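You operate a simulated robot arm through the tools that you are given. There is no shell and no other tool. Be economical: measure what you need, move in short steps, check, and stop when the job is done.

You run a simulated two-armed robot. Do the job below in one go: nothing can be reset, and whatever is moved stays where it is left.

TASK
Wipe up the spill on the dining table top with the yellow cloth and put it back.

It is judged by the outcome, as a careful person would: the job done as asked, and still so three seconds after it is handed in. It fails if anything else is knocked over, pushed out of place, dropped, spilled or broken. Flat cloth is picked up by pressing the open fingertips on it (5 to 10 N) and closing them slowly along it; thin cloth reads only 2 to 8 mm in the jaws.

THE ROBOT
Two 7-joint arms with two-finger parallel grippers on one trunk, on a base that drives. Base frame: it is fixed to the floor where the robot stands at the start and does not move with it; the origin is under the middle of the robot, x ahead of it, y to its left, z up. Lengths are in mm, angles in rad, forces in N, time in s.
The left shoulder is at the start at [50, 165, 1055], the right one opposite. Payload 3.91 kg a hand.
The tool frame of a hand sits at the grasp point between the pads (the TCP): z along the fingers, y along the line on which they close. The tips reach 30 mm beyond it. Largest opening 110 mm; finger width 20, thickness 10; the body of the gripper, 48 by 112 mm, starts 55 mm behind the TCP.
Orientation is that of the tool frame in the base frame, as a unit quaternion [x, y, z, w]. With the fingers straight down and closing along the base's y, the tool's x points along the base's -x, its y along +y and its z along -z.

THE INTERFACE
- The arms move only by the tool arm_command. It takes "left_steps", "right_steps" or both (then of equal length, played together; a hand with none holds still); each is one flat list of numbers, 7 for each row, row after row: the shift along the tool's x, y, z in units of 50 mm (1.0 is 50 mm), then the turn, a rotation vector about the tool's x, y, z in units of 4 degrees (1.0 is 4 degrees), then the gripper command, from -1 (shut) to 1 (fully open), values between in proportion. In form: [tx, ty, tz, wx, wy, wz, hand, tx, ty, tz, wx, wy, wz, hand, ...]. A call has 1 to 12 rows; each row shifts and turns the commanded pose from where the row before left it, along the tool's axes as they then stand. A call with a number of a shift or a turn outside -1 to 1 is refused whole. Each row takes 0.2 s and may step no farther than 50 mm and 0.15 rad from the row before; otherwise, or with a gripper value out of range, the whole call is refused. A pose out of reach is approached as far as the arm can. The call stops where the force on the tool passes 40 N (or 10 N more than at its start, if that is more) or the arm is blocked; 0.2 s more then pass. Each finger travels about 45 mm/s and halts on what it meets, pressing with about 30 N; the grip force reading is that of the motor and also rises with nothing between the fingers. The clock runs only during rows and for 0.2 s after the last one: add rows that do not move to give the fingers time. The reply holds the time, the measured pose of the TCP, the force on the tool along the base axes, the opening and the grip force, in the units named above and with some noise, with the torque about the TCP (base axes, N m) and any sound that the robot's microphone picked up, and new pictures: "pictures" is both (left out), scene, wrist or none (wrist: the cameras of the hands that moved).
- Cameras (640 x 400 px; columns grow to the right, rows downward): "scene" is now at [106.6, 38.4, 1220.9]; the picture's right is [0.44, -0.90, 0.00], its down [-0.55, -0.27, -0.79] and it looks along [0.71, 0.34, -0.61] (base axes); focal length 252 px, centre (320, 200). "left" rides on the left gripper at [72, -17, -103] in its tool frame; the picture's right is [0.23, 0.97, 0.00], its down [-0.76, 0.18, -0.62] and it looks along [-0.61, 0.14, 0.78] (tool axes); focal length 222 px, centre (320, 200). "right" rides on the right gripper at [72, 17, -103] in its tool frame; the picture's right is [-0.23, 0.97, 0.00], its down [-0.76, -0.18, -0.62] and it looks along [-0.61, -0.14, 0.78] (tool axes); focal length 222 px, centre (320, 200). There is no depth. A picture from a camera that has moved, and an enlarged one, comes with that camera's place and axes in the base frame and with its lens.
- lift_body(by): slides the trunk up (or, below 0, down) by that many mm; the arms and the scene camera ride with it, the base frame stays. It gives what a move gives, with no picture.
- roll_base(legs): drives the robot by 1 to 6 legs, each [ahead, left, turn to the left] in mm, mm and rad, along the robot's own axes; the way and the turn of a leg run together, so that a leg with both is an arc; at most 1500 mm and 3.142 rad a leg. The arms and the cameras ride along, it lands a little off, and it stops where it bumps. It gives what a move gives, and a new picture of the scene camera.
- pan_tilt(pan, tilt): turns the head with the scene camera to pan (to the left, within 1.396 rad either way) and tilt (down, from -0.506 to 1.204), counted from straight ahead of the robot. It gives what a move gives, and a new picture of the scene camera.
- enlarge(camera, box): a new picture of the part [left, top, right, bottom] of that camera's present view, enlarged. It takes no simulated time.
- close_job(): hands the job in; it is judged then, once.

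Work in short steps. Places have to be worked out from the pictures, the camera data and where the tool is seen: move nearer, look again, correct. Check each grasp and each placing, and mend what went wrong. You have 120 turns and 260 pictures in all, those below and enlarged ones among them. Open the grippers and draw the arms clear of the work before you hand the job in, unless the task says otherwise; then end with one line.

The tools are called after "Emit:" as name(argument=value, ...) on one line, values as JSON. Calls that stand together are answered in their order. arm_command: Moves the arms, as the interface text tells. Its arguments: {"type":"object","properties":{"left_steps":{"type":"array","items":{"type":"number"}},"right_steps":{"type":"array","items":{"type":"number"}},"pictures":{"type":"string","enum":["both","scene","wrist","none"]}},"required":[]} The other tools are called the same way: lift_body (by) slides the trunk up or down; roll_base (legs) drives the base; pan_tilt (pan, tilt) turns the head that bears the scene camera; enlarge (camera, box) takes an enlarged picture of a part of a camera's view; close_job () hands the job in.

At the start:

```text
t: 0.0
left_position: [311.1, 443.6, 933.7]
left_ee_rot: [0.0, 1.0, 0.001, 0.0]
left_force: [-0.2, 0.1, 1.0]
left_wrist_torque: [0.02, 0.03, 0.0]
left_opening: 110.2
left_grasp_force: 0.0
right_position: [480.0, 14.4, 1021.6]
right_ee_rot: [0.0, 1.0, 0.0, 0.0]
right_force: [-0.4, 0.4, -0.3]
right_wrist_torque: [0.0, 0.02, 0.0]
right_opening: 110.3
right_grasp_force: 0.1
trunk travel left (down, up): [-275.0, 228.0]
robot x, y, heading: [4.9, 1.5, -0.001]
head pan, tilt: [0.45, 0.658]
```

scene: 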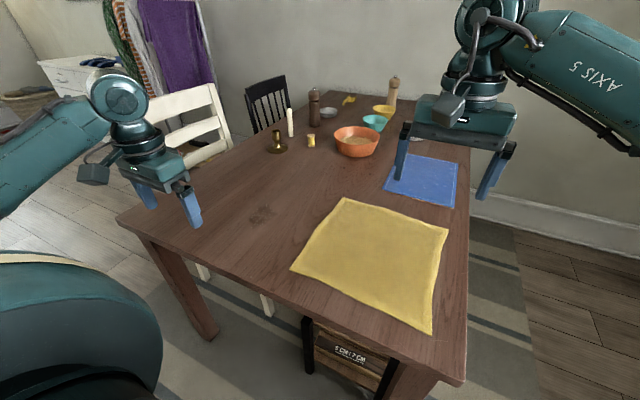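
right: 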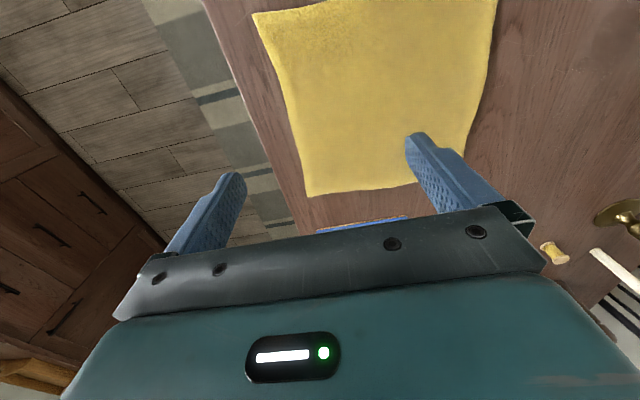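
left: 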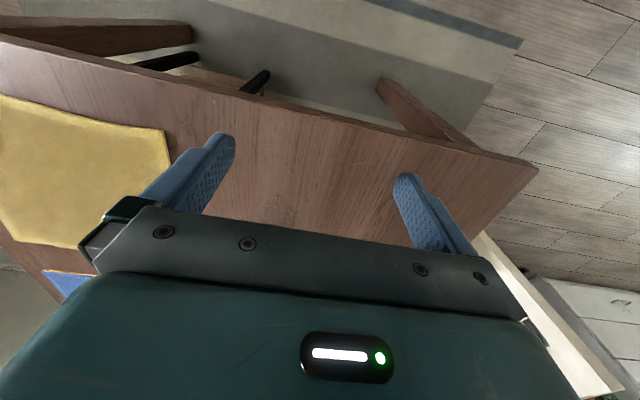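

The yellow cloth lies on the near part of the table; a darker patch near its left (about px 262,213) might be the spill. I enlarge to check it.

Emit:
enlarge(camera="scene", box=[200, 80, 480, 255])

Emit:
enlarge(camera="scene", box=[110, 170, 480, 400])

```text
2.29 times, centred on (340, 168) of scene
camera zoom: at [106.6, 38.4, 1220.9], right [0.44, -0.9, 0.0], down [-0.55, -0.27, -0.79], along [0.71, 0.34, -0.61], focal length 576 px, centre (274, 274)
```

zoom: 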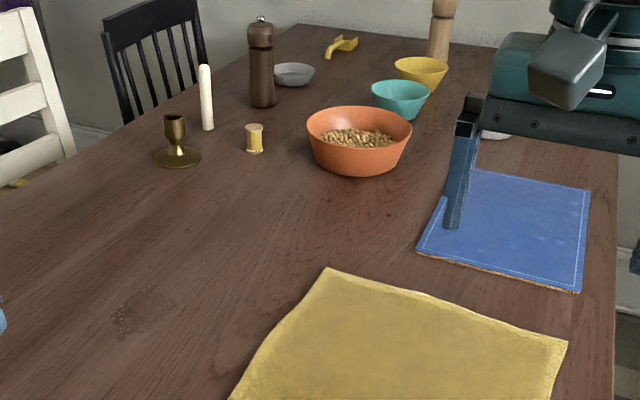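

```text
1.73 times, centred on (295, 285) of scene
camera zoom: at [106.6, 38.4, 1220.9], right [0.44, -0.9, 0.0], down [-0.55, -0.27, -0.79], along [0.71, 0.34, -0.61], focal length 436 px, centre (363, 53)
```

zoom: 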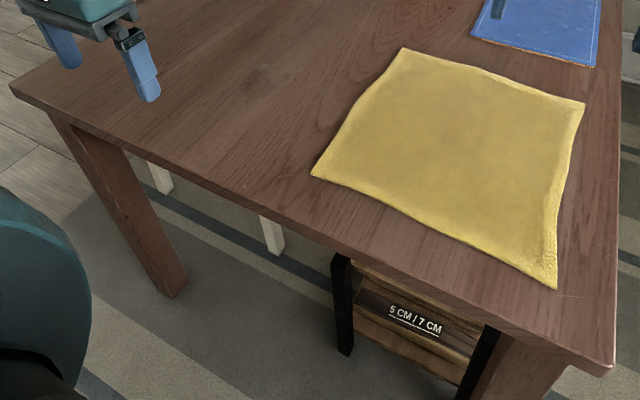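

The speckled patch at scene (262,213) works out to about (569, 462, 703); the left wrist camera should see it near (300,222). I look closer there.

Emit:
enlarge(camera="left", box=[220, 130, 420, 255])

Emit:
enlarge(camera="scene", box=[220, 180, 310, 236])

```text
3.20 times, centred on (320, 192) of left
camera zoom: at [239.4, 425.9, 1036.1], right [-0.23, 0.97, 0.0], down [0.76, 0.18, 0.62], along [0.61, 0.14, -0.78], focal length 711 px, centre (320, 224)
```

zoom: 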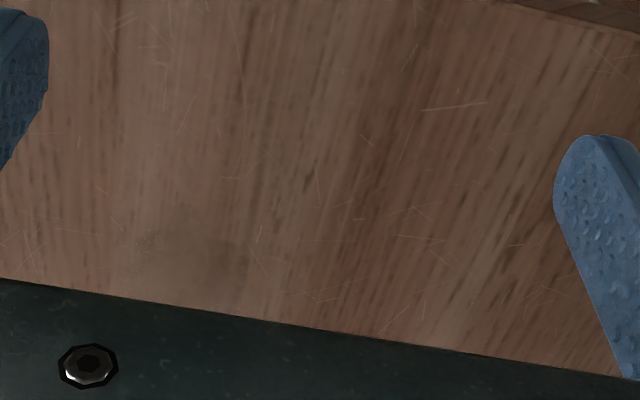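

```text
7.11 times, centred on (265, 208) of scene
camera zoom: at [106.6, 38.4, 1220.9], right [0.44, -0.9, 0.0], down [-0.55, -0.27, -0.79], along [0.71, 0.34, -0.61], focal length 1790 px, centre (711, 143)
```

zoom: 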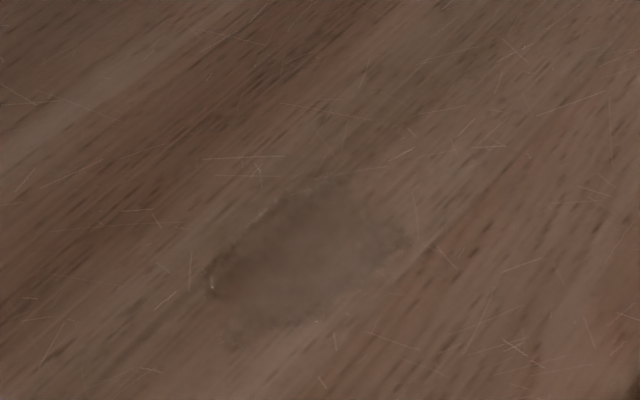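

The spill is a damp, speckled oval about x 500–610, y 415–485; the cloth covers about x 415–757, y −70–270. I want to drive left some 200 mm so both hands reach, so I check the floor on the left first.

Emit:
pan_tilt(pan=1.35, tilt=0.9)

```text
t: 1.2
left_position: [310.4, 443.5, 933.0]
left_ee_rot: [0.0, 1.0, 0.0, 0.0]
left_force: [-0.9, 0.9, 0.7]
left_wrist_torque: [-0.02, 0.03, -0.01]
left_opening: 109.8
left_grasp_force: 0.0
right_position: [480.4, 14.3, 1020.5]
right_ee_rot: [0.0, 1.0, 0.0, 0.001]
right_force: [-0.2, -0.2, 0.6]
right_wrist_torque: [0.01, 0.0, -0.01]
right_opening: 109.6
right_grasp_force: 0.1
trunk travel left (down, up): [-275.0, 228.0]
robot x, y, heading: [-1.1, -2.3, 0.001]
head pan, tilt: [1.349, 0.901]
camera scene: at [45.4, 74.4, 1201.1], right [0.98, -0.22, 0.0], down [-0.17, -0.76, -0.62], along [0.14, 0.61, -0.78], focal length 252 px, centre (320, 200)
```

scene: 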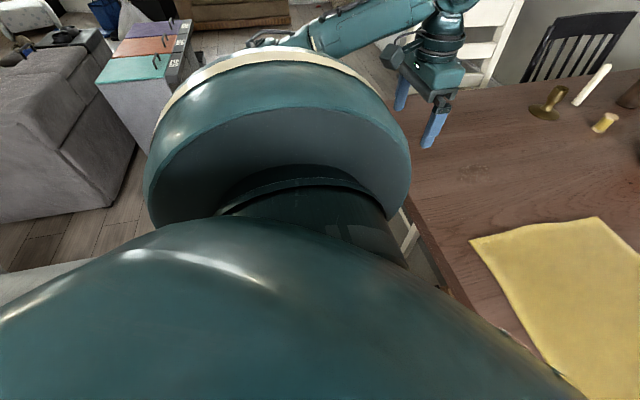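

The floor to the left is clear for 200 mm (the sofa and box are over a metre off). I drive left.

Emit:
roll_base(legs=[[0, 200, 0]])

Emit:
pan_tilt(pan=0.1, tilt=0.85)

```text
t: 2.8
left_position: [311.8, 642.1, 931.6]
left_ee_rot: [0.001, 1.0, 0.0, 0.0]
left_force: [-0.3, -0.6, -0.5]
left_wrist_torque: [0.0, 0.03, -0.01]
left_opening: 109.8
left_grasp_force: 0.0
right_position: [480.1, 213.7, 1022.2]
right_ee_rot: [0.001, 1.0, 0.0, 0.0]
right_force: [0.6, 0.2, 0.3]
right_wrist_torque: [0.0, -0.01, -0.03]
right_opening: 110.0
right_grasp_force: 0.1
trunk travel left (down, up): [-275.0, 228.0]
robot x, y, heading: [1.7, 196.5, -0.003]
head pan, tilt: [1.349, 0.901]
camera scene: at [45.6, 273.5, 1201.0], right [0.98, -0.22, 0.0], down [-0.17, -0.76, -0.62], along [0.14, 0.61, -0.78], focal length 252 px, centre (320, 200)
```

scene: 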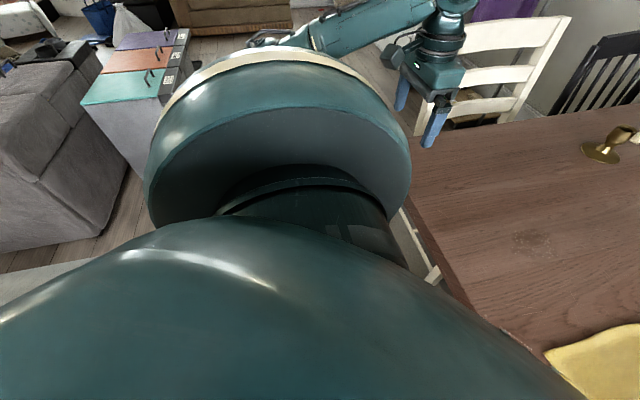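

```text
t: 4.2
left_position: [311.9, 643.0, 932.9]
left_ee_rot: [0.001, 1.0, 0.0, -0.001]
left_force: [-0.2, -0.2, -0.7]
left_wrist_torque: [-0.02, 0.02, 0.02]
left_opening: 109.9
left_grasp_force: 0.1
right_position: [480.9, 213.1, 1022.3]
right_ee_rot: [0.0, 1.0, -0.001, 0.0]
right_force: [-0.2, 0.9, 1.4]
right_wrist_torque: [0.06, 0.01, -0.02]
right_opening: 110.1
right_grasp_force: 0.0
trunk travel left (down, up): [-275.0, 228.0]
robot x, y, heading: [1.3, 200.0, -0.002]
head pan, tilt: [0.099, 0.85]
camera scene: at [106.7, 207.2, 1205.0], right [0.1, -1.0, 0.0], down [-0.75, -0.07, -0.66], along [0.66, 0.06, -0.75], focal length 252 px, centre (320, 200)
```

scene: 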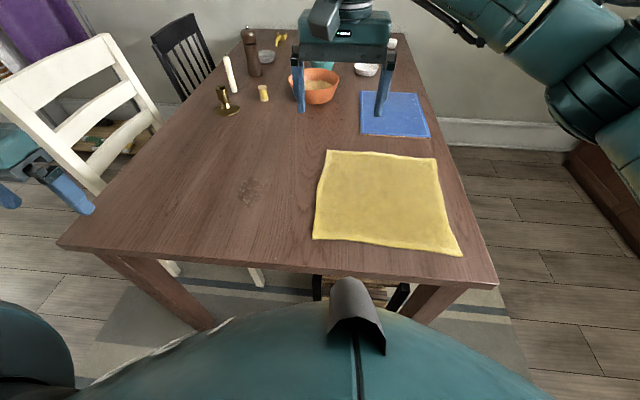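

The new view agrees: cloth left edge at y≈255, right edge y≈−85, spill around (558, 450). I bring both open hands over the left and right edge middles (x≈555) to about z 790, to drag the cloth flat with both.

Emit:
arm_command(left_steps=[-0.405, -0.672, 0.238, 0, 0, 0, -0.1, -0.405, -0.672, 0.238, 0, 0, 0, -0.1, -0.405, -0.672, 0.238, 0, 0, 0, -0.1, -0.405, -0.672, 0.238, 0, 0, 0, -0.1, -0.405, -0.672, 0.238, 0, 0, 0, -0.1, -0.405, -0.672, 0.238, 0, 0, 0, -0.1, -0.405, -0.672, 0.238, 0, 0, 0, -0.1, -0.405, -0.672, 0.238, 0, 0, 0, -0.1, -0.405, -0.672, 0.238, 0, 0, 0, -0.1, -0.405, -0.672, 0.238, 0, 0, 0, -0.1, -0.405, -0.672, 0.238, 0, 0, 0, -0.1, -0.405, -0.672, 0.238, 0, 0, 0, -0.1], right_steps=[-0.123, -0.447, 0.383, 0, 0, 0, -0.1, -0.123, -0.447, 0.383, 0, 0, 0, -0.1, -0.123, -0.447, 0.383, 0, 0, 0, -0.1, -0.123, -0.447, 0.383, 0, 0, 0, -0.1, -0.123, -0.447, 0.383, 0, 0, 0, -0.1, -0.123, -0.447, 0.383, 0, 0, 0, -0.1, -0.123, -0.447, 0.383, 0, 0, 0, -0.1, -0.123, -0.447, 0.383, 0, 0, 0, -0.1, -0.123, -0.447, 0.383, 0, 0, 0, -0.1, -0.123, -0.447, 0.383, 0, 0, 0, -0.1, -0.123, -0.447, 0.383, 0, 0, 0, -0.1, -0.123, -0.447, 0.383, 0, 0, 0, -0.1])

```text
t: 6.8
left_position: [465.6, 356.4, 853.0]
left_ee_rot: [0.001, 1.0, 0.0, 0.0]
left_force: [0.2, 0.6, 0.4]
left_wrist_torque: [0.01, 0.02, -0.01]
left_opening: 49.3
left_grasp_force: 0.0
left hand out of reach, approached as far as the arm can: row 9, 10, 11, 12
right_position: [554.9, -56.5, 792.0]
right_ee_rot: [0.0, 1.0, 0.0, 0.0]
right_force: [0.2, 0.2, 0.6]
right_wrist_torque: [0.01, -0.01, 0.02]
right_opening: 49.6
right_grasp_force: 0.0
trunk travel left (down, up): [-275.0, 228.0]
robot x, y, heading: [-3.2, 197.2, -0.003]
head pan, tilt: [0.099, 0.85]
camera scene: at [106.6, 206.9, 1205.0], right [0.1, -1.0, 0.0], down [-0.75, -0.07, -0.66], along [0.66, 0.06, -0.75], focal length 252 px, centre (320, 200)
camera right: at [481.7, -40.3, 896.2], right [0.23, 0.97, 0.0], down [0.76, -0.18, 0.62], along [0.61, -0.14, -0.78], focal length 222 px, centre (320, 200)
camera left: at [393.8, 338.7, 956.5], right [-0.23, 0.97, 0.0], down [0.76, 0.18, 0.62], along [0.61, 0.14, -0.78], focal length 222 px, centre (320, 200)
```

scene: 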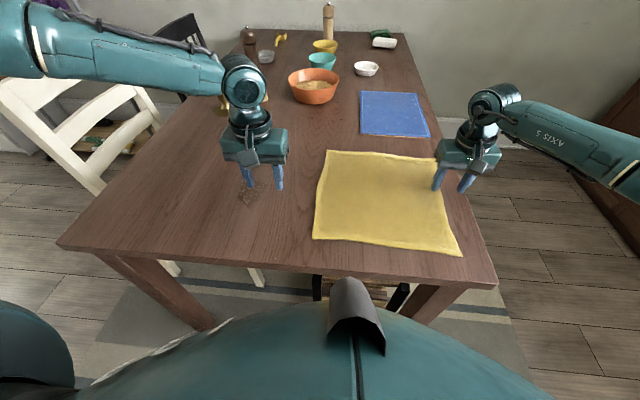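
right: 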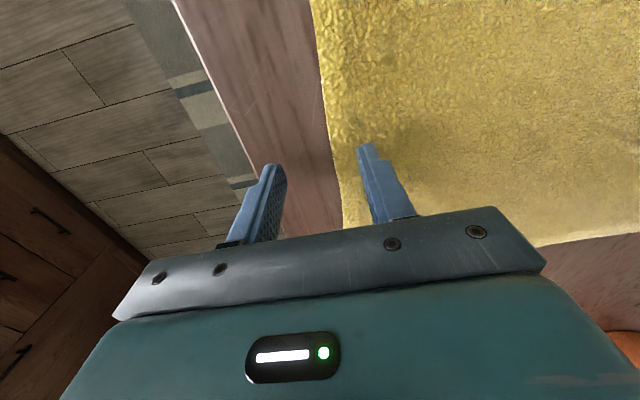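
left: 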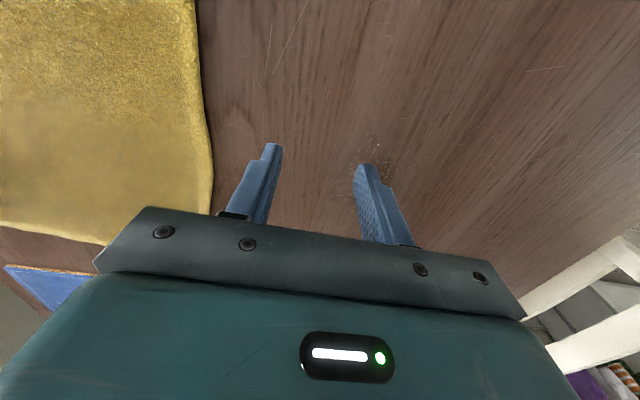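

The right hand is in place over the right edge; the left stopped short at (466, 356, 853). I try again from here with smaller steps, straight ahead first and then sideways.

Emit:
arm_command(left_steps=[-0.5, 0, 0.2, 0, 0, 0, -0.1, -0.5, 0, 0.2, 0, 0, 0, -0.1, -0.5, -0.3, 0.2, 0, 0, 0, -0.1, -0.3, -0.5, 0.2, 0, 0, 0, -0.1, 0, -0.5, 0.2, 0, 0, 0, -0.1, 0, -0.5, 0.2, 0, 0, 0, -0.1], pictures="scene")

```text
t: 8.2
left_position: [467.8, 362.2, 844.9]
left_ee_rot: [0.001, 1.0, -0.001, 0.001]
left_force: [0.1, 0.1, 0.0]
left_wrist_torque: [0.0, 0.02, 0.03]
left_opening: 49.4
left_grasp_force: 0.0
left hand out of reach, approached as far as the arm can: row 1, 2, 3, 4, 5, 6
right_position: [554.8, -55.5, 792.3]
right_ee_rot: [0.001, 1.0, 0.0, 0.0]
right_force: [0.4, -0.4, 0.6]
right_wrist_torque: [-0.01, 0.01, 0.0]
right_opening: 49.5
right_grasp_force: 0.1
trunk travel left (down, up): [-275.0, 228.0]
robot x, y, heading: [-0.5, 199.5, 0.0]
head pan, tilt: [0.099, 0.85]
camera scene: at [106.6, 207.1, 1205.0], right [0.1, -1.0, 0.0], down [-0.75, -0.07, -0.66], along [0.66, 0.06, -0.75], focal length 252 px, centre (320, 200)
```

scene: 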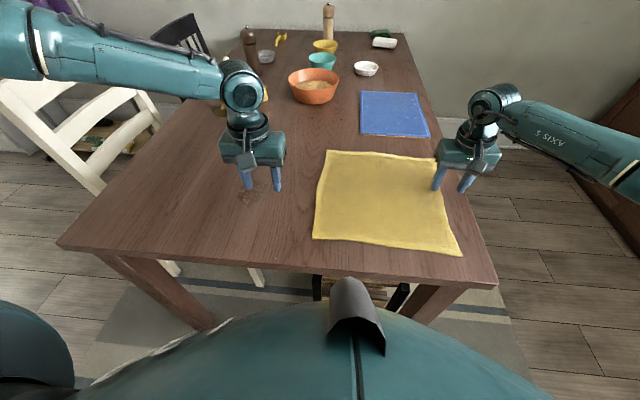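

The left arm seems to be at a joint limit at this height. I go down first (table here is bare), then ahead.

Emit:
arm_command(left_steps=[0.3, 0.3, 0.4, 0, 0, 0, -0.1, 0.3, 0.3, 0.4, 0, 0, 0, -0.1, 0, 0, 0.4, 0, 0, 0, -0.1, 0, 0, 0.4, 0, 0, 0, -0.1, -0.4, 0, 0, 0, 0, 0, -0.1, -0.4, 0, 0, 0, 0, 0, -0.1], pictures="none")

```text
t: 9.2
left_position: [439.6, 391.3, 780.2]
left_ee_rot: [0.002, 1.0, 0.0, 0.004]
left_force: [-10.4, 1.4, 17.3]
left_wrist_torque: [0.36, 0.49, -0.02]
left_opening: 49.1
left_grasp_force: 0.1
left hand out of reach, approached as far as the arm can: row 4
right_position: [554.2, -54.9, 793.7]
right_ee_rot: [0.001, 1.0, 0.0, 0.001]
right_force: [0.9, -0.1, -0.2]
right_wrist_torque: [-0.02, 0.04, 0.01]
right_opening: 49.6
right_grasp_force: 0.0
trunk travel left (down, up): [-275.0, 228.0]
robot x, y, heading: [0.3, 198.7, -0.0]
head pan, tilt: [0.099, 0.85]
stopped in row 4 (left hand): the force on the tool passed its limit (the readings are from after the stop); the commanded pose is now the measured one
```

The left arm met a force at z 780, well above the table, so some part of it may be touching something. I look with the head before moving on.

Emit:
pan_tilt(pan=0.9, tilt=0.5)

```text
t: 10.3
left_position: [439.1, 391.7, 779.8]
left_ee_rot: [0.002, 1.0, 0.001, 0.006]
left_force: [-15.4, 4.5, 33.2]
left_wrist_torque: [0.35, 0.78, -0.19]
left_opening: 49.6
left_grasp_force: 0.1
right_position: [552.1, -55.9, 794.5]
right_ee_rot: [0.001, 1.0, 0.0, 0.001]
right_force: [0.0, -0.2, 0.2]
right_wrist_torque: [-0.03, -0.01, 0.02]
right_opening: 49.5
right_grasp_force: 0.0
trunk travel left (down, up): [-275.0, 228.0]
robot x, y, heading: [1.4, 197.6, -0.004]
head pan, tilt: [0.901, 0.499]
camera scene: at [82.2, 270.0, 1235.5], right [0.78, -0.62, 0.0], down [-0.3, -0.37, -0.88], along [0.55, 0.69, -0.48], focal length 252 px, centre (320, 200)
```

scene: 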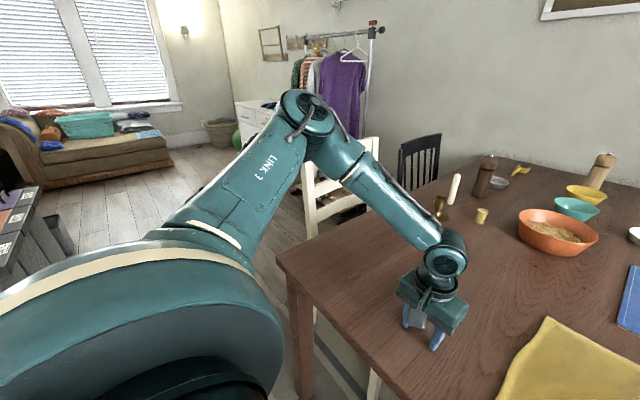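

Force is still standing; I back the left hand up the way it came.

Emit:
arm_command(left_steps=[0, 0, -0.4, 0, 0, 0, -0.1, 0, 0, -0.4, 0, 0, 0, -0.1, 0, 0, -0.4, 0, 0, 0, -0.1], pictures="both")

Emit:
enlarge(camera="scene", box=[230, 80, 480, 236])

```text
t: 11.1
left_position: [441.2, 392.5, 838.4]
left_ee_rot: [0.002, 1.0, -0.001, 0.004]
left_force: [0.8, 0.1, -0.2]
left_wrist_torque: [0.03, 0.02, 0.01]
left_opening: 49.4
left_grasp_force: 0.1
right_position: [553.5, -55.3, 792.0]
right_ee_rot: [0.001, 1.0, 0.0, 0.0]
right_force: [0.0, -0.1, 0.7]
right_wrist_torque: [0.02, -0.01, 0.0]
right_opening: 49.4
right_grasp_force: 0.1
trunk travel left (down, up): [-275.0, 228.0]
robot x, y, heading: [-1.7, 197.9, -0.001]
head pan, tilt: [0.901, 0.499]
camera scene: at [85.4, 270.8, 1234.9], right [0.78, -0.62, 0.0], down [-0.3, -0.37, -0.88], along [0.55, 0.69, -0.48], focal length 252 px, centre (320, 200)
camera left: at [367.7, 375.1, 940.2], right [-0.22, 0.97, 0.0], down [0.76, 0.18, 0.63], along [0.61, 0.14, -0.78], focal length 222 px, centre (320, 200)
```

scene: 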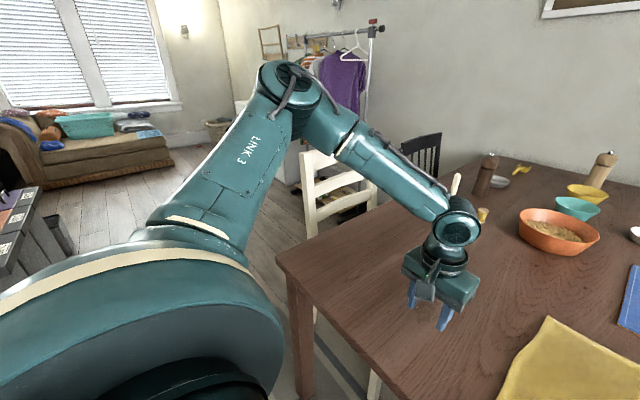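
left: 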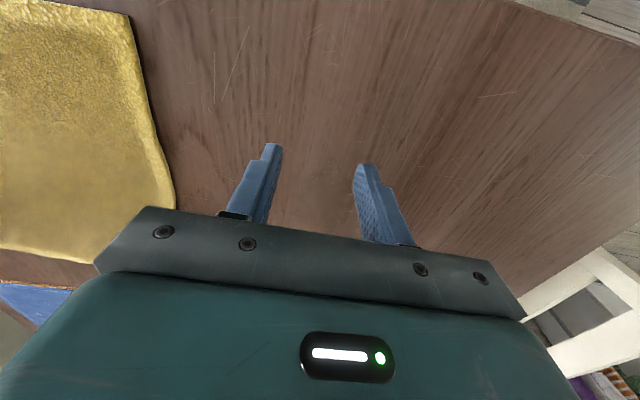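

```text
2.56 times, centred on (355, 158) of scene
camera zoom: at [85.4, 270.8, 1234.9], right [0.78, -0.62, 0.0], down [-0.3, -0.37, -0.88], along [0.55, 0.69, -0.48], focal length 645 px, centre (230, 308)
```

zoom: 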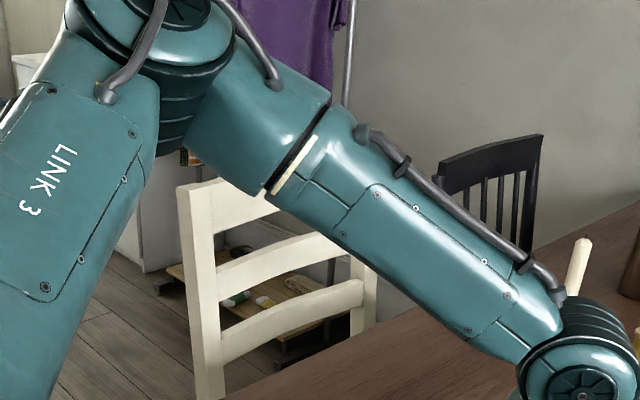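

The chair looks unmoved and the force is gone. The left elbow sticks out to the left; I test whether a yaw of the tool frees it, while moving ahead a little.

Emit:
arm_command(left_steps=[0, 0, 0, 0, 0, 1, -0.1, 0, 0, 0, 0, 0, 1, -0.1, 0, 0, 0, 0, 0, 1, -0.1, 0, 0, 0, 0, 0, 1, -0.1, 0, 0, 0, 0, 0, 1, -0.1, 0, 0, 0, 0, 0, 1, -0.1, -0.6, 0.25, 0, 0, 0, 0, -0.1, -0.6, 0.25, 0, 0, 0, 0, -0.1], pictures="scene")

```text
t: 12.9
left_position: [502.4, 394.3, 840.4]
left_ee_rot: [0.209, 0.978, 0.0, 0.004]
left_force: [0.2, -0.3, 0.9]
left_wrist_torque: [0.01, -0.03, -0.01]
left_opening: 49.5
left_grasp_force: 0.2
left hand out of reach, approached as far as the arm can: row 8
right_position: [554.3, -56.1, 792.2]
right_ee_rot: [0.001, 1.0, 0.0, 0.0]
right_force: [0.2, -0.3, 0.5]
right_wrist_torque: [0.0, 0.01, -0.01]
right_opening: 49.6
right_grasp_force: 0.1
trunk travel left (down, up): [-275.0, 228.0]
robot x, y, heading: [-4.7, 195.1, 0.002]
head pan, tilt: [0.901, 0.499]
camera scene: at [85.5, 270.9, 1235.0], right [0.78, -0.62, 0.0], down [-0.3, -0.37, -0.88], along [0.55, 0.69, -0.48], focal length 252 px, centre (320, 200)
```

scene: 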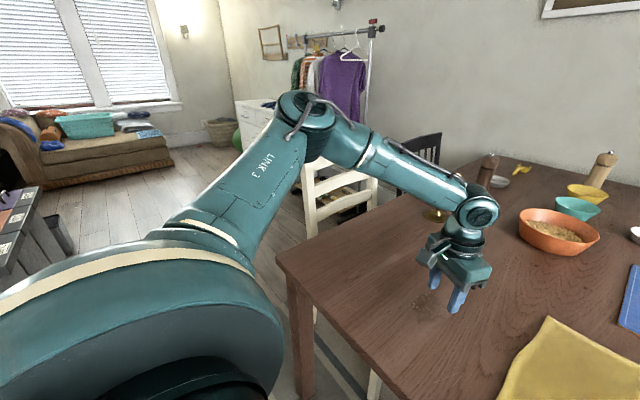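

Yaw in this direction gives more reach, so a wrist limit was the cause. I yaw further, nearly to a right angle.

Emit:
arm_command(left_steps=[0, 0, 0, 0, 0, 1, -0.1, 0, 0, 0, 0, 0, 1, -0.1, 0, 0, 0, 0, 0, 1, -0.1, 0, 0, 0, 0, 0, 1, -0.1, 0, 0, 0, 0, 0, 1, -0.1, 0, 0, 0, 0, 0, 1, -0.1, 0, 0, 0, 0, 0, 1, -0.1, 0, 0, 0, 0, 0, 1, -0.1, 0, 0, 0, 0, 0, 1, -0.1, 0, 0, 0, 0, 0, 1, -0.1, 0, 0, 0, 0, 0, 1, -0.1, 0, 0, 0, 0, 0, 1, -0.1], pictures="scene")

```text
t: 15.5
left_position: [500.9, 394.0, 840.4]
left_ee_rot: [0.589, 0.808, 0.001, 0.004]
left_force: [-1.1, -0.5, 0.7]
left_wrist_torque: [0.02, -0.01, -0.03]
left_opening: 49.6
left_grasp_force: 0.0
right_position: [554.5, -56.6, 791.9]
right_ee_rot: [0.001, 1.0, 0.0, 0.0]
right_force: [0.0, 0.6, 1.3]
right_wrist_torque: [-0.02, -0.01, 0.02]
right_opening: 49.6
right_grasp_force: 0.1
trunk travel left (down, up): [-275.0, 228.0]
robot x, y, heading: [2.5, 196.1, -0.004]
head pan, tilt: [0.901, 0.499]
camera scene: at [85.5, 270.9, 1235.0], right [0.78, -0.62, 0.0], down [-0.3, -0.37, -0.88], along [0.55, 0.69, -0.48], focal length 252 px, centre (320, 200)
```

scene: 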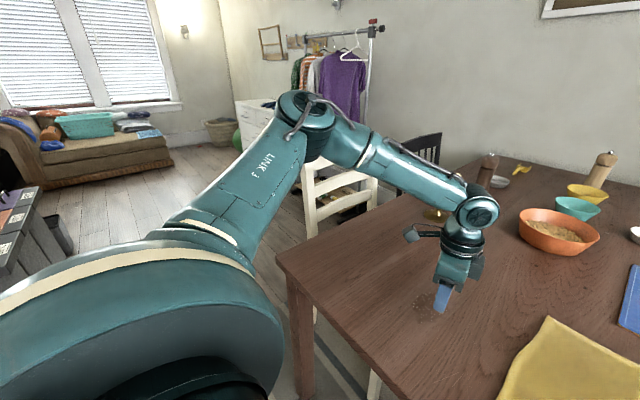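

Tool x now points nearly along +y and its y along +x. I complete the quarter turn and move over the cloth's left edge at (555, 236), z 790.

Emit:
arm_command(left_steps=[0, 0, 0, 0, 0, 1, -0.1, 0, 0, 0, 0, 0, 1, -0.1, 0, 0, 0, 0, 0, 1, -0.1, 0, 0, 0, 0, 0, 1, -0.1, 0, 0, 0, 0, 0, 0.45, -0.1, -0.632, 0.216, 0.2, 0, 0, 0, -0.1, -0.632, 0.216, 0.2, 0, 0, 0, -0.1, -0.632, 0.216, 0.2, 0, 0, 0, -0.1, -0.632, 0.216, 0.2, 0, 0, 0, -0.1, -0.632, 0.216, 0.2, 0, 0, 0, -0.1], pictures="both")

Emit:
pan_tilt(pan=0.1, tilt=0.85)

```text
t: 17.7
left_position: [462.9, 356.0, 852.9]
left_ee_rot: [0.706, 0.708, 0.003, 0.004]
left_force: [0.3, -0.4, 0.2]
left_wrist_torque: [-0.03, 0.02, 0.01]
left_opening: 49.6
left_grasp_force: 0.0
left hand out of reach, approached as far as the arm can: row 6, 7, 8, 9, 10
right_position: [554.2, -54.8, 792.4]
right_ee_rot: [0.0, 1.0, 0.0, -0.001]
right_force: [-0.2, 0.4, -0.4]
right_wrist_torque: [-0.01, 0.0, -0.02]
right_opening: 49.2
right_grasp_force: 0.1
trunk travel left (down, up): [-275.0, 228.0]
robot x, y, heading: [0.9, 197.5, -0.008]
head pan, tilt: [0.901, 0.499]
camera scene: at [85.5, 270.8, 1235.0], right [0.78, -0.62, 0.0], down [-0.3, -0.37, -0.88], along [0.55, 0.69, -0.48], focal length 252 px, centre (320, 200)
camera left: at [446.7, 426.7, 955.1], right [0.97, 0.23, 0.01], down [0.17, -0.76, 0.63], along [0.15, -0.61, -0.78], focal length 222 px, centre (320, 200)
```

scene: 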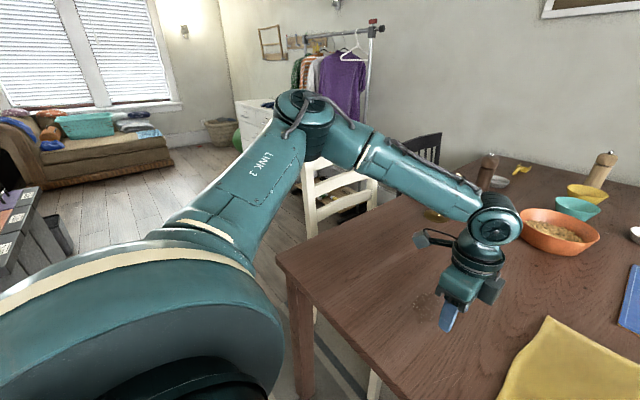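
left: 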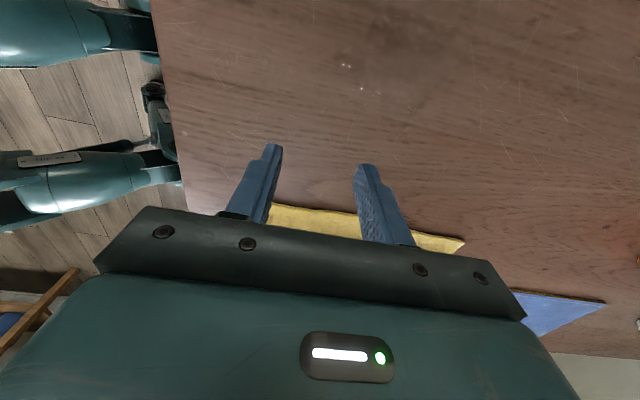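

```text
t: 18.9
left_position: [463.6, 354.8, 851.2]
left_ee_rot: [0.706, 0.708, 0.002, 0.003]
left_force: [-0.5, 1.3, -0.3]
left_wrist_torque: [0.02, 0.02, 0.0]
left_opening: 49.2
left_grasp_force: 0.1
right_position: [554.5, -56.3, 792.6]
right_ee_rot: [0.001, 1.0, 0.001, -0.001]
right_force: [0.2, 0.1, 0.6]
right_wrist_torque: [0.04, 0.0, 0.0]
right_opening: 49.5
right_grasp_force: 0.1
trunk travel left (down, up): [-275.0, 228.0]
robot x, y, heading: [-4.3, 194.9, -0.002]
head pan, tilt: [0.099, 0.85]
camera scene: at [106.7, 207.4, 1205.0], right [0.1, -1.0, 0.0], down [-0.75, -0.07, -0.66], along [0.66, 0.07, -0.75], focal length 252 px, centre (320, 200)
```

scene: 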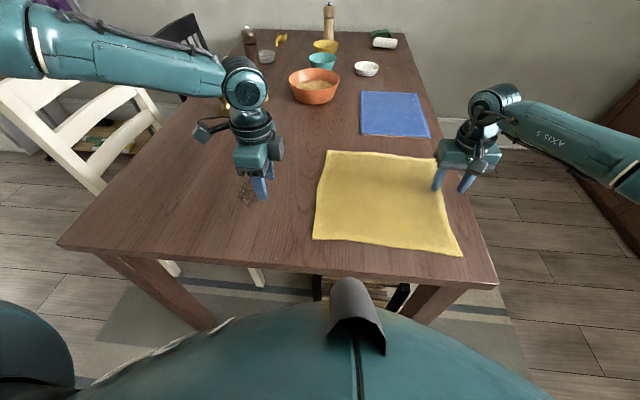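

Independent of yaw, the left arm stops at the same line; limits seem tied to how far the hands are below the shoulders (the start pose, high up, was freely reached). I raise both hands, back off left a bit, then shift the base 100 mm right (away from the chair) and lower the trunk.

Emit:
arm_command(left_steps=[0, -0.2, -0.5, 0, 0, 0, -0.1, 0, -0.2, -0.5, 0, 0, 0, -0.1, 0, -0.2, -0.5, 0, 0, 0, -0.1, 0, -0.2, -0.5, 0, 0, 0, -0.1], right_steps=[0, 0, -0.8, 0, 0, 0, -0.1, 0, 0, -0.8, 0, 0, 0, -0.1, 0, 0, -0.8, 0, 0, 0, -0.1, 0, 0, -0.8, 0, 0, 0, -0.1], pictures="none")

Emit:
roll_base(legs=[[0, -100, 0]])

Emit:
lift_body(by=-130)

```text
t: 19.9
left_position: [422.5, 356.2, 953.4]
left_ee_rot: [0.707, 0.707, 0.002, 0.003]
left_force: [-0.3, 0.5, -0.6]
left_wrist_torque: [-0.02, -0.03, 0.02]
left_opening: 49.6
left_grasp_force: 0.0
right_position: [553.5, -56.4, 951.4]
right_ee_rot: [0.001, 1.0, 0.0, -0.001]
right_force: [0.5, 0.8, -0.7]
right_wrist_torque: [0.0, -0.01, 0.0]
right_opening: 49.5
right_grasp_force: 0.1
trunk travel left (down, up): [-275.0, 228.0]
robot x, y, heading: [3.4, 197.6, -0.003]
head pan, tilt: [0.099, 0.85]
```

```text
t: 21.0
left_position: [423.9, 255.6, 953.0]
left_ee_rot: [0.707, 0.708, 0.001, 0.003]
left_force: [0.7, -0.4, -0.2]
left_wrist_torque: [-0.01, 0.01, 0.0]
left_opening: 49.4
left_grasp_force: 0.0
right_position: [553.9, -156.3, 950.4]
right_ee_rot: [0.001, 1.0, -0.001, 0.0]
right_force: [0.1, -0.4, 0.3]
right_wrist_torque: [0.01, 0.01, 0.01]
right_opening: 49.4
right_grasp_force: 0.0
trunk travel left (down, up): [-275.0, 228.0]
robot x, y, heading: [3.4, 95.6, -0.002]
head pan, tilt: [0.099, 0.85]
camera scene: at [106.7, 107.2, 1205.0], right [0.1, -1.0, 0.0], down [-0.75, -0.07, -0.66], along [0.66, 0.07, -0.75], focal length 252 px, centre (320, 200)
```

scene: 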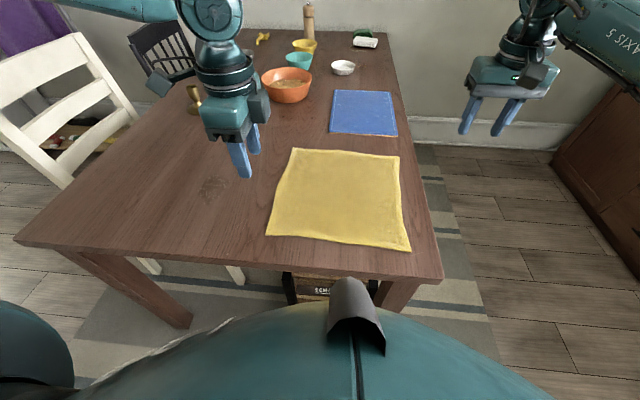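

```text
t: 22.6
left_position: [422.8, 256.5, 822.0]
left_ee_rot: [0.707, 0.708, 0.001, 0.004]
left_force: [0.1, -0.3, -0.2]
left_wrist_torque: [0.0, 0.02, -0.01]
left_opening: 49.3
left_grasp_force: 0.0
right_position: [553.2, -154.9, 821.1]
right_ee_rot: [0.0, 1.0, -0.001, 0.001]
right_force: [0.3, 0.0, -0.2]
right_wrist_torque: [0.02, 0.03, -0.01]
right_opening: 49.5
right_grasp_force: 0.2
trunk travel left (down, up): [-145.0, 358.0]
robot x, y, heading: [0.4, 97.5, 0.002]
head pan, tilt: [0.099, 0.85]
```

Now I try the left hand forward to (555, 236) and the right to (555, −55) at this height.

Emit:
arm_command(left_steps=[-0.1, 0.66, 0, 0, 0, 0, -0.1, -0.1, 0.66, 0, 0, 0, 0, -0.1, -0.1, 0.66, 0, 0, 0, 0, -0.1, -0.1, 0.66, 0, 0, 0, 0, -0.1], right_steps=[0, 0.5, 0, 0, 0, 0, -0.1, 0, 0.5, 0, 0, 0, 0, -0.1, 0, 0.5, 0, 0, 0, 0, -0.1, 0, 0.5, 0, 0, 0, 0, -0.1], pictures="both")

```text
t: 23.6
left_position: [517.2, 274.5, 824.9]
left_ee_rot: [0.706, 0.708, 0.002, 0.003]
left_force: [-0.5, 0.9, -0.9]
left_wrist_torque: [0.02, -0.01, 0.03]
left_opening: 49.6
left_grasp_force: 0.0
left hand out of reach, approached as far as the arm can: row 3, 4
right_position: [552.4, -55.0, 820.8]
right_ee_rot: [0.001, 1.0, 0.0, 0.0]
right_force: [-0.9, -0.3, -0.4]
right_wrist_torque: [-0.01, -0.01, -0.01]
right_opening: 49.6
right_grasp_force: 0.1
trunk travel left (down, up): [-145.0, 358.0]
robot x, y, heading: [-0.5, 100.8, -0.003]
head pan, tilt: [0.099, 0.85]
camera scene: at [106.6, 107.9, 1075.0], right [0.1, -1.0, 0.0], down [-0.75, -0.07, -0.66], along [0.66, 0.07, -0.75], focal length 252 px, centre (320, 200)
camera right: at [481.2, -38.4, 925.2], right [0.23, 0.97, 0.0], down [0.76, -0.18, 0.62], along [0.61, -0.14, -0.78], focal length 222 px, centre (320, 200)
camera left: at [501.1, 346.1, 929.0], right [0.97, 0.23, 0.01], down [0.17, -0.76, 0.63], along [0.15, -0.61, -0.78], focal length 222 px, centre (320, 200)
```

scene: 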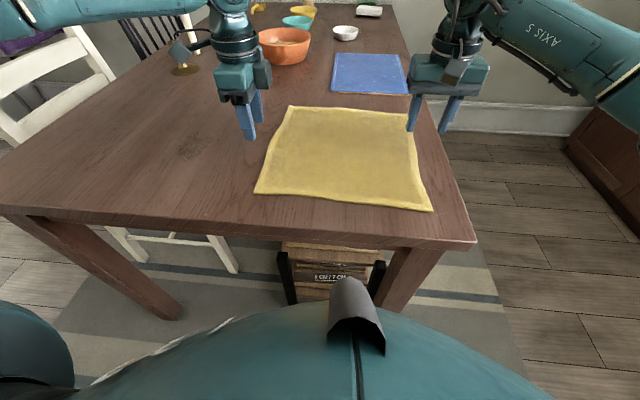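
right: 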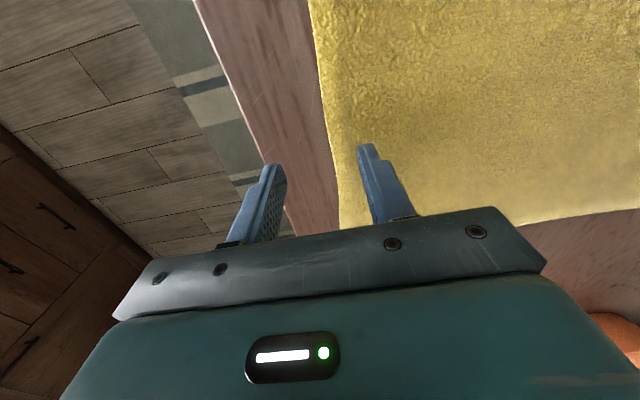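
left: 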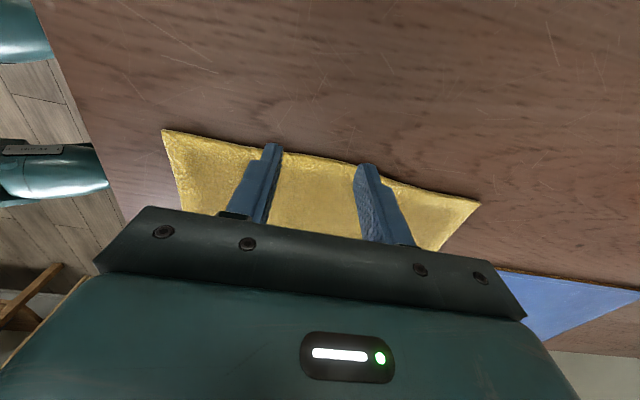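

The right arm reaches well; the left works only well out on its own side. So plan: left hand pinches the left edge and the base drive helps pull it to the spill; later the right hand pulls the right edge back. I roll 90 mm right so the left edge lies on the left hand's side.

Emit:
roll_base(legs=[[0, -90, 0]])

Emit:
arm_command(left_steps=[0.5, 0.3, 0, 0, 0, 0, -0.1, 0.5, 0.25, 0.2, 0, 0, 0, -0.1], pictures="both")

```text
t: 24.7
left_position: [517.5, 184.4, 826.3]
left_ee_rot: [0.707, 0.708, 0.002, 0.004]
left_force: [-0.4, 0.2, -0.1]
left_wrist_torque: [-0.03, 0.02, 0.0]
left_opening: 49.8
left_grasp_force: 0.0
right_position: [553.4, -144.8, 822.3]
right_ee_rot: [0.0, 1.0, 0.0, -0.001]
right_force: [0.4, -0.2, -0.6]
right_wrist_torque: [-0.04, 0.02, -0.02]
right_opening: 49.2
right_grasp_force: 0.0
trunk travel left (down, up): [-145.0, 358.0]
robot x, y, heading: [-3.1, 5.9, -0.002]
head pan, tilt: [0.099, 0.85]
camera scene: at [106.6, 17.8, 1075.0], right [0.1, -1.0, 0.0], down [-0.75, -0.07, -0.66], along [0.66, 0.07, -0.75], focal length 252 px, centre (320, 200)
```

scene: 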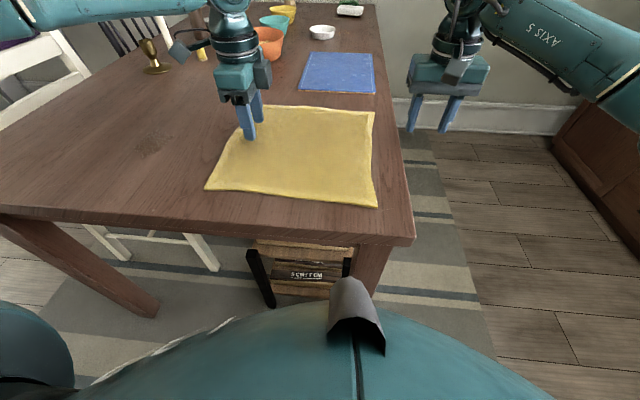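

```text
t: 25.3
left_position: [546.3, 234.7, 816.6]
left_ee_rot: [0.706, 0.708, 0.002, 0.004]
left_force: [-0.6, 0.2, 0.3]
left_wrist_torque: [-0.01, 0.01, -0.01]
left_opening: 49.6
left_grasp_force: 0.0
right_position: [554.1, -145.5, 820.5]
right_ee_rot: [0.0, 1.0, 0.0, 0.0]
right_force: [-0.4, 0.4, 0.0]
right_wrist_torque: [0.0, 0.01, 0.03]
right_opening: 49.5
right_grasp_force: 0.0
trunk travel left (down, up): [-145.0, 358.0]
robot x, y, heading: [1.0, 8.0, -0.001]
head pan, tilt: [0.099, 0.85]
camera scene: at [106.6, 17.9, 1075.0], right [0.1, -1.0, 0.0], down [-0.75, -0.07, -0.66], along [0.66, 0.07, -0.75], focal length 252 px, centre (320, 200)
camera left: at [528.6, 305.8, 918.9], right [0.97, 0.23, 0.01], down [0.17, -0.76, 0.63], along [0.15, -0.61, -0.78], focal length 222 px, centre (320, 200)
```

scene: 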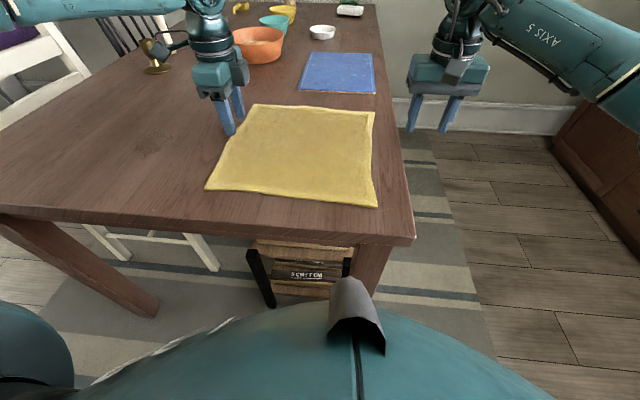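
left: 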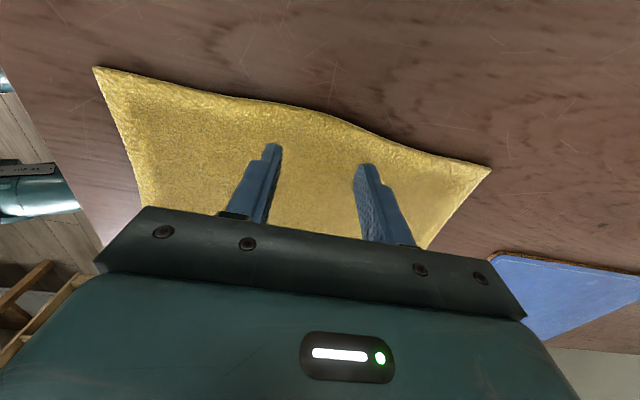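

The left hand is at (546, 235); the cloth edge there is at y≈243. I shift 14 mm inward and come down to just above the cloth.

Emit:
arm_command(left_steps=[-0.14, 0, 0.5, 0, 0, 0, -0.1, -0.14, 0, 0.5, 0, 0, 0, -0.1, 0, 0, 0.4, 0, 0, 0, -0.1, 0, 0, 0.1, 0, 0, 0, -0.1], pictures="wrist")

```text
t: 25.9
left_position: [546.1, 225.1, 783.2]
left_ee_rot: [0.705, 0.709, 0.01, 0.015]
left_force: [-3.8, 2.2, 16.2]
left_wrist_torque: [0.08, 0.6, -0.01]
left_opening: 50.8
left_grasp_force: 1.0
left hand out of reach, approached as far as the arm can: row 2, 3
right_position: [553.7, -143.6, 822.6]
right_ee_rot: [0.0, 1.0, 0.0, 0.0]
right_force: [0.3, -0.1, 0.7]
right_wrist_torque: [0.02, 0.02, 0.02]
right_opening: 49.7
right_grasp_force: 0.1
trunk travel left (down, up): [-145.0, 358.0]
robot x, y, heading: [2.0, 12.5, -0.001]
head pan, tilt: [0.099, 0.85]
stopped in row 3 (left hand): the force on the tool passed its limit (the readings are from after the stop); the commanded pose is now the measured one
camera left: at [526.3, 297.2, 885.7], right [0.97, 0.23, 0.03], down [0.16, -0.76, 0.63], along [0.17, -0.61, -0.77], focal length 222 px, centre (320, 200)
```

left: 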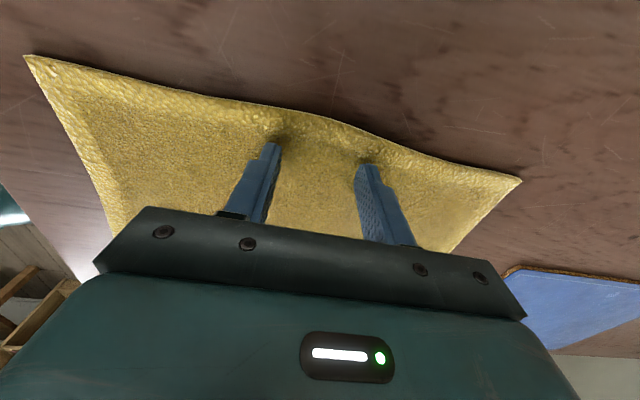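

The tips are touching at TCP z 783, and triangulating the cloth corner from both cameras gives a table top at z≈750, not 703. That puts the spill near (517, 416), the cloth at about x 390–699, y −57–250, and explains the earlier force as table contact. I now close slowly with the tips pressed on.

Emit:
arm_command(left_steps=[0, 0, -0.02, 0, 0, 0, -0.2, 0, 0, 0, 0, 0, 0, -0.3, 0, 0, 0, 0, 0, 0, -0.4, 0, 0, 0, 0, 0, 0, -0.5, 0, 0, 0, 0, 0, 0, -0.6, 0, 0, 0, 0, 0, 0, -0.7, 0, 0, 0, 0, 0, 0, -0.8, 0, 0, 0, 0, 0, 0, -0.9, 0, 0, 0, 0, 0, 0, -1, 0, 0, 0, 0, 0, 0, -1, 0, 0, 0, 0, 0, 0, -1], pictures="both")

```text
t: 28.3
left_position: [546.2, 225.2, 782.4]
left_ee_rot: [0.705, 0.709, 0.01, 0.014]
left_force: [2.3, -0.5, 21.4]
left_wrist_torque: [-0.03, -0.01, 0.02]
left_opening: 4.8
left_grasp_force: 29.7
right_position: [551.9, -144.9, 821.2]
right_ee_rot: [0.0, 1.0, 0.0, 0.001]
right_force: [-0.4, 0.1, -0.5]
right_wrist_torque: [-0.04, 0.0, 0.02]
right_opening: 49.3
right_grasp_force: 0.0
trunk travel left (down, up): [-145.0, 358.0]
robot x, y, heading: [-2.8, 7.6, -0.004]
head pan, tilt: [0.099, 0.85]
camera scene: at [105.2, 17.5, 1075.2], right [0.1, -0.99, 0.0], down [-0.75, -0.07, -0.66], along [0.66, 0.07, -0.75], focal length 252 px, centre (320, 200)
camera left: at [525.9, 297.2, 885.2], right [0.97, 0.23, 0.03], down [0.16, -0.76, 0.63], along [0.17, -0.61, -0.77], focal length 222 px, centre (320, 200)
```

scene: 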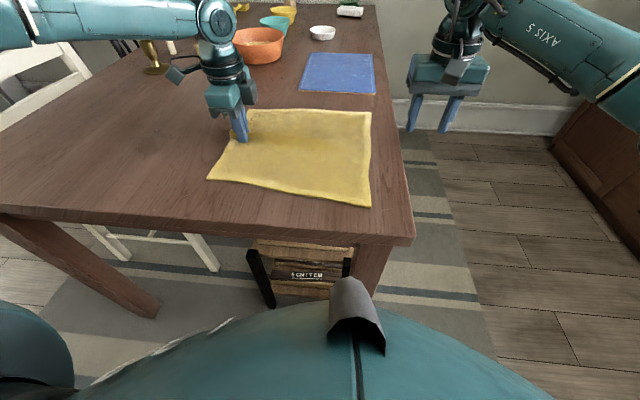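
left: 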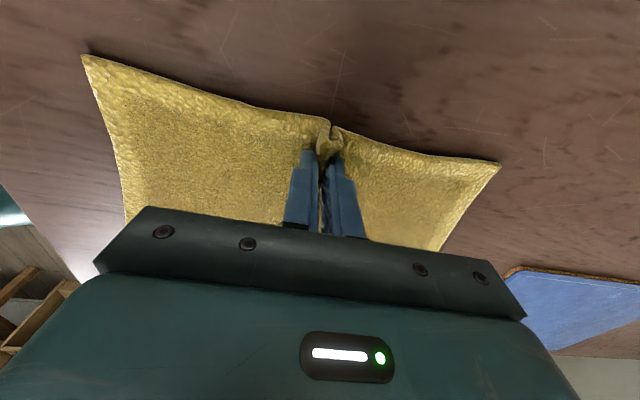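

The cloth is pinched (4.8 mm, fold visible). I ease the pressure and drag toward +y with a slight shift toward the spill's x.

Emit:
arm_command(left_steps=[0, 0, -0.06, 0, 0, 0, -1, 0.4, -0.1, 0, 0, 0, 0, -1, 0.4, -0.1, 0, 0, 0, 0, -1, 0.4, -0.1, 0, 0, 0, 0, -1, 0.4, -0.1, 0, 0, 0, 0, -1, 0.4, -0.1, 0, 0, 0, 0, -1], pictures="both")

```text
t: 29.7
left_position: [520.7, 325.4, 783.9]
left_ee_rot: [0.705, 0.709, 0.01, 0.013]
left_force: [0.0, -2.1, 10.7]
left_wrist_torque: [-0.07, 0.01, 0.01]
left_opening: 4.6
left_grasp_force: 30.0
right_position: [553.9, -145.3, 820.8]
right_ee_rot: [0.001, 1.0, -0.001, 0.0]
right_force: [0.3, 0.4, 0.2]
right_wrist_torque: [0.0, 0.0, -0.06]
right_opening: 49.6
right_grasp_force: 0.0
trunk travel left (down, up): [-145.0, 358.0]
robot x, y, heading: [0.1, 9.6, 0.002]
head pan, tilt: [0.099, 0.85]
camera scene: at [106.0, 17.5, 1075.1], right [0.1, -0.99, 0.0], down [-0.75, -0.07, -0.66], along [0.66, 0.07, -0.75], focal length 252 px, centre (320, 200)
camera left: at [500.9, 396.9, 885.6], right [0.97, 0.23, 0.03], down [0.16, -0.76, 0.63], along [0.17, -0.61, -0.77], focal length 222 px, centre (320, 200)
```

scene: 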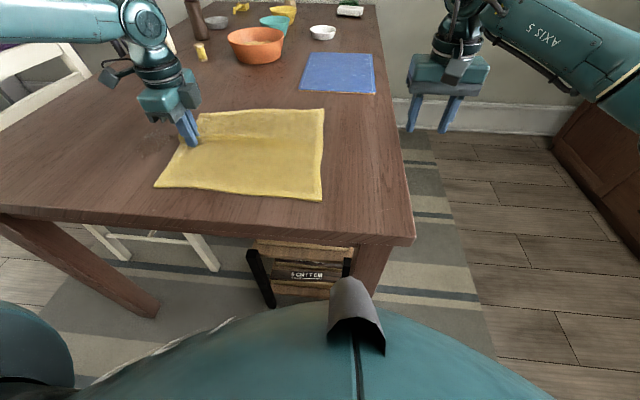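
left: 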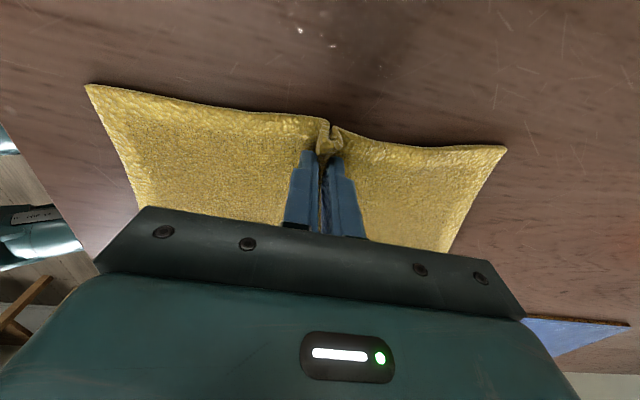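

The cloth follows flat with about 10 N pressing; the wet glints lie near (504, 391). I continue over the spill to y≈430.

Emit:
arm_command(left_steps=[0.4, 0, 0, 0, 0, 0, -1, 0.4, 0, 0, 0, 0, 0, -1, 0.4, 0, 0, 0, 0, 0, -1, 0.4, 0, 0, 0, 0, 0, -1, 0.4, 0, 0, 0, 0, 0, -1], pictures="both")

```text
t: 30.9
left_position: [520.3, 423.2, 782.9]
left_ee_rot: [0.707, 0.708, 0.009, 0.013]
left_force: [0.1, -6.4, 14.3]
left_wrist_torque: [-0.2, 0.02, 0.05]
left_opening: 4.7
left_grasp_force: 30.2
right_position: [553.2, -146.8, 822.5]
right_ee_rot: [0.0, 1.0, 0.001, 0.0]
right_force: [-1.3, 0.5, 0.1]
right_wrist_torque: [-0.02, 0.01, 0.01]
right_opening: 49.5
right_grasp_force: 0.0
trunk travel left (down, up): [-145.0, 358.0]
robot x, y, heading: [2.5, 9.5, 0.001]
head pan, tilt: [0.099, 0.85]
camera scene: at [105.8, 16.9, 1075.2], right [0.1, -0.99, 0.0], down [-0.75, -0.07, -0.66], along [0.66, 0.07, -0.75], focal length 252 px, centre (320, 200)
camera left: at [500.1, 495.4, 885.5], right [0.97, 0.23, 0.03], down [0.16, -0.76, 0.63], along [0.17, -0.61, -0.77], focal length 222 px, centre (320, 200)
```

scene: 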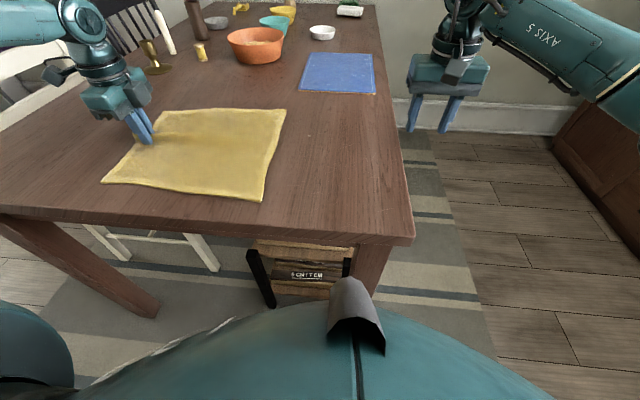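
left: 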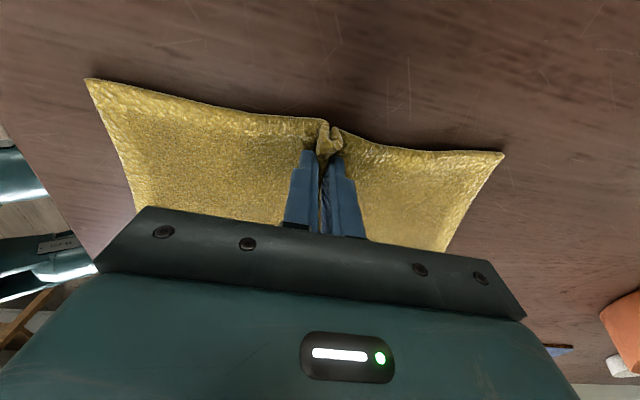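

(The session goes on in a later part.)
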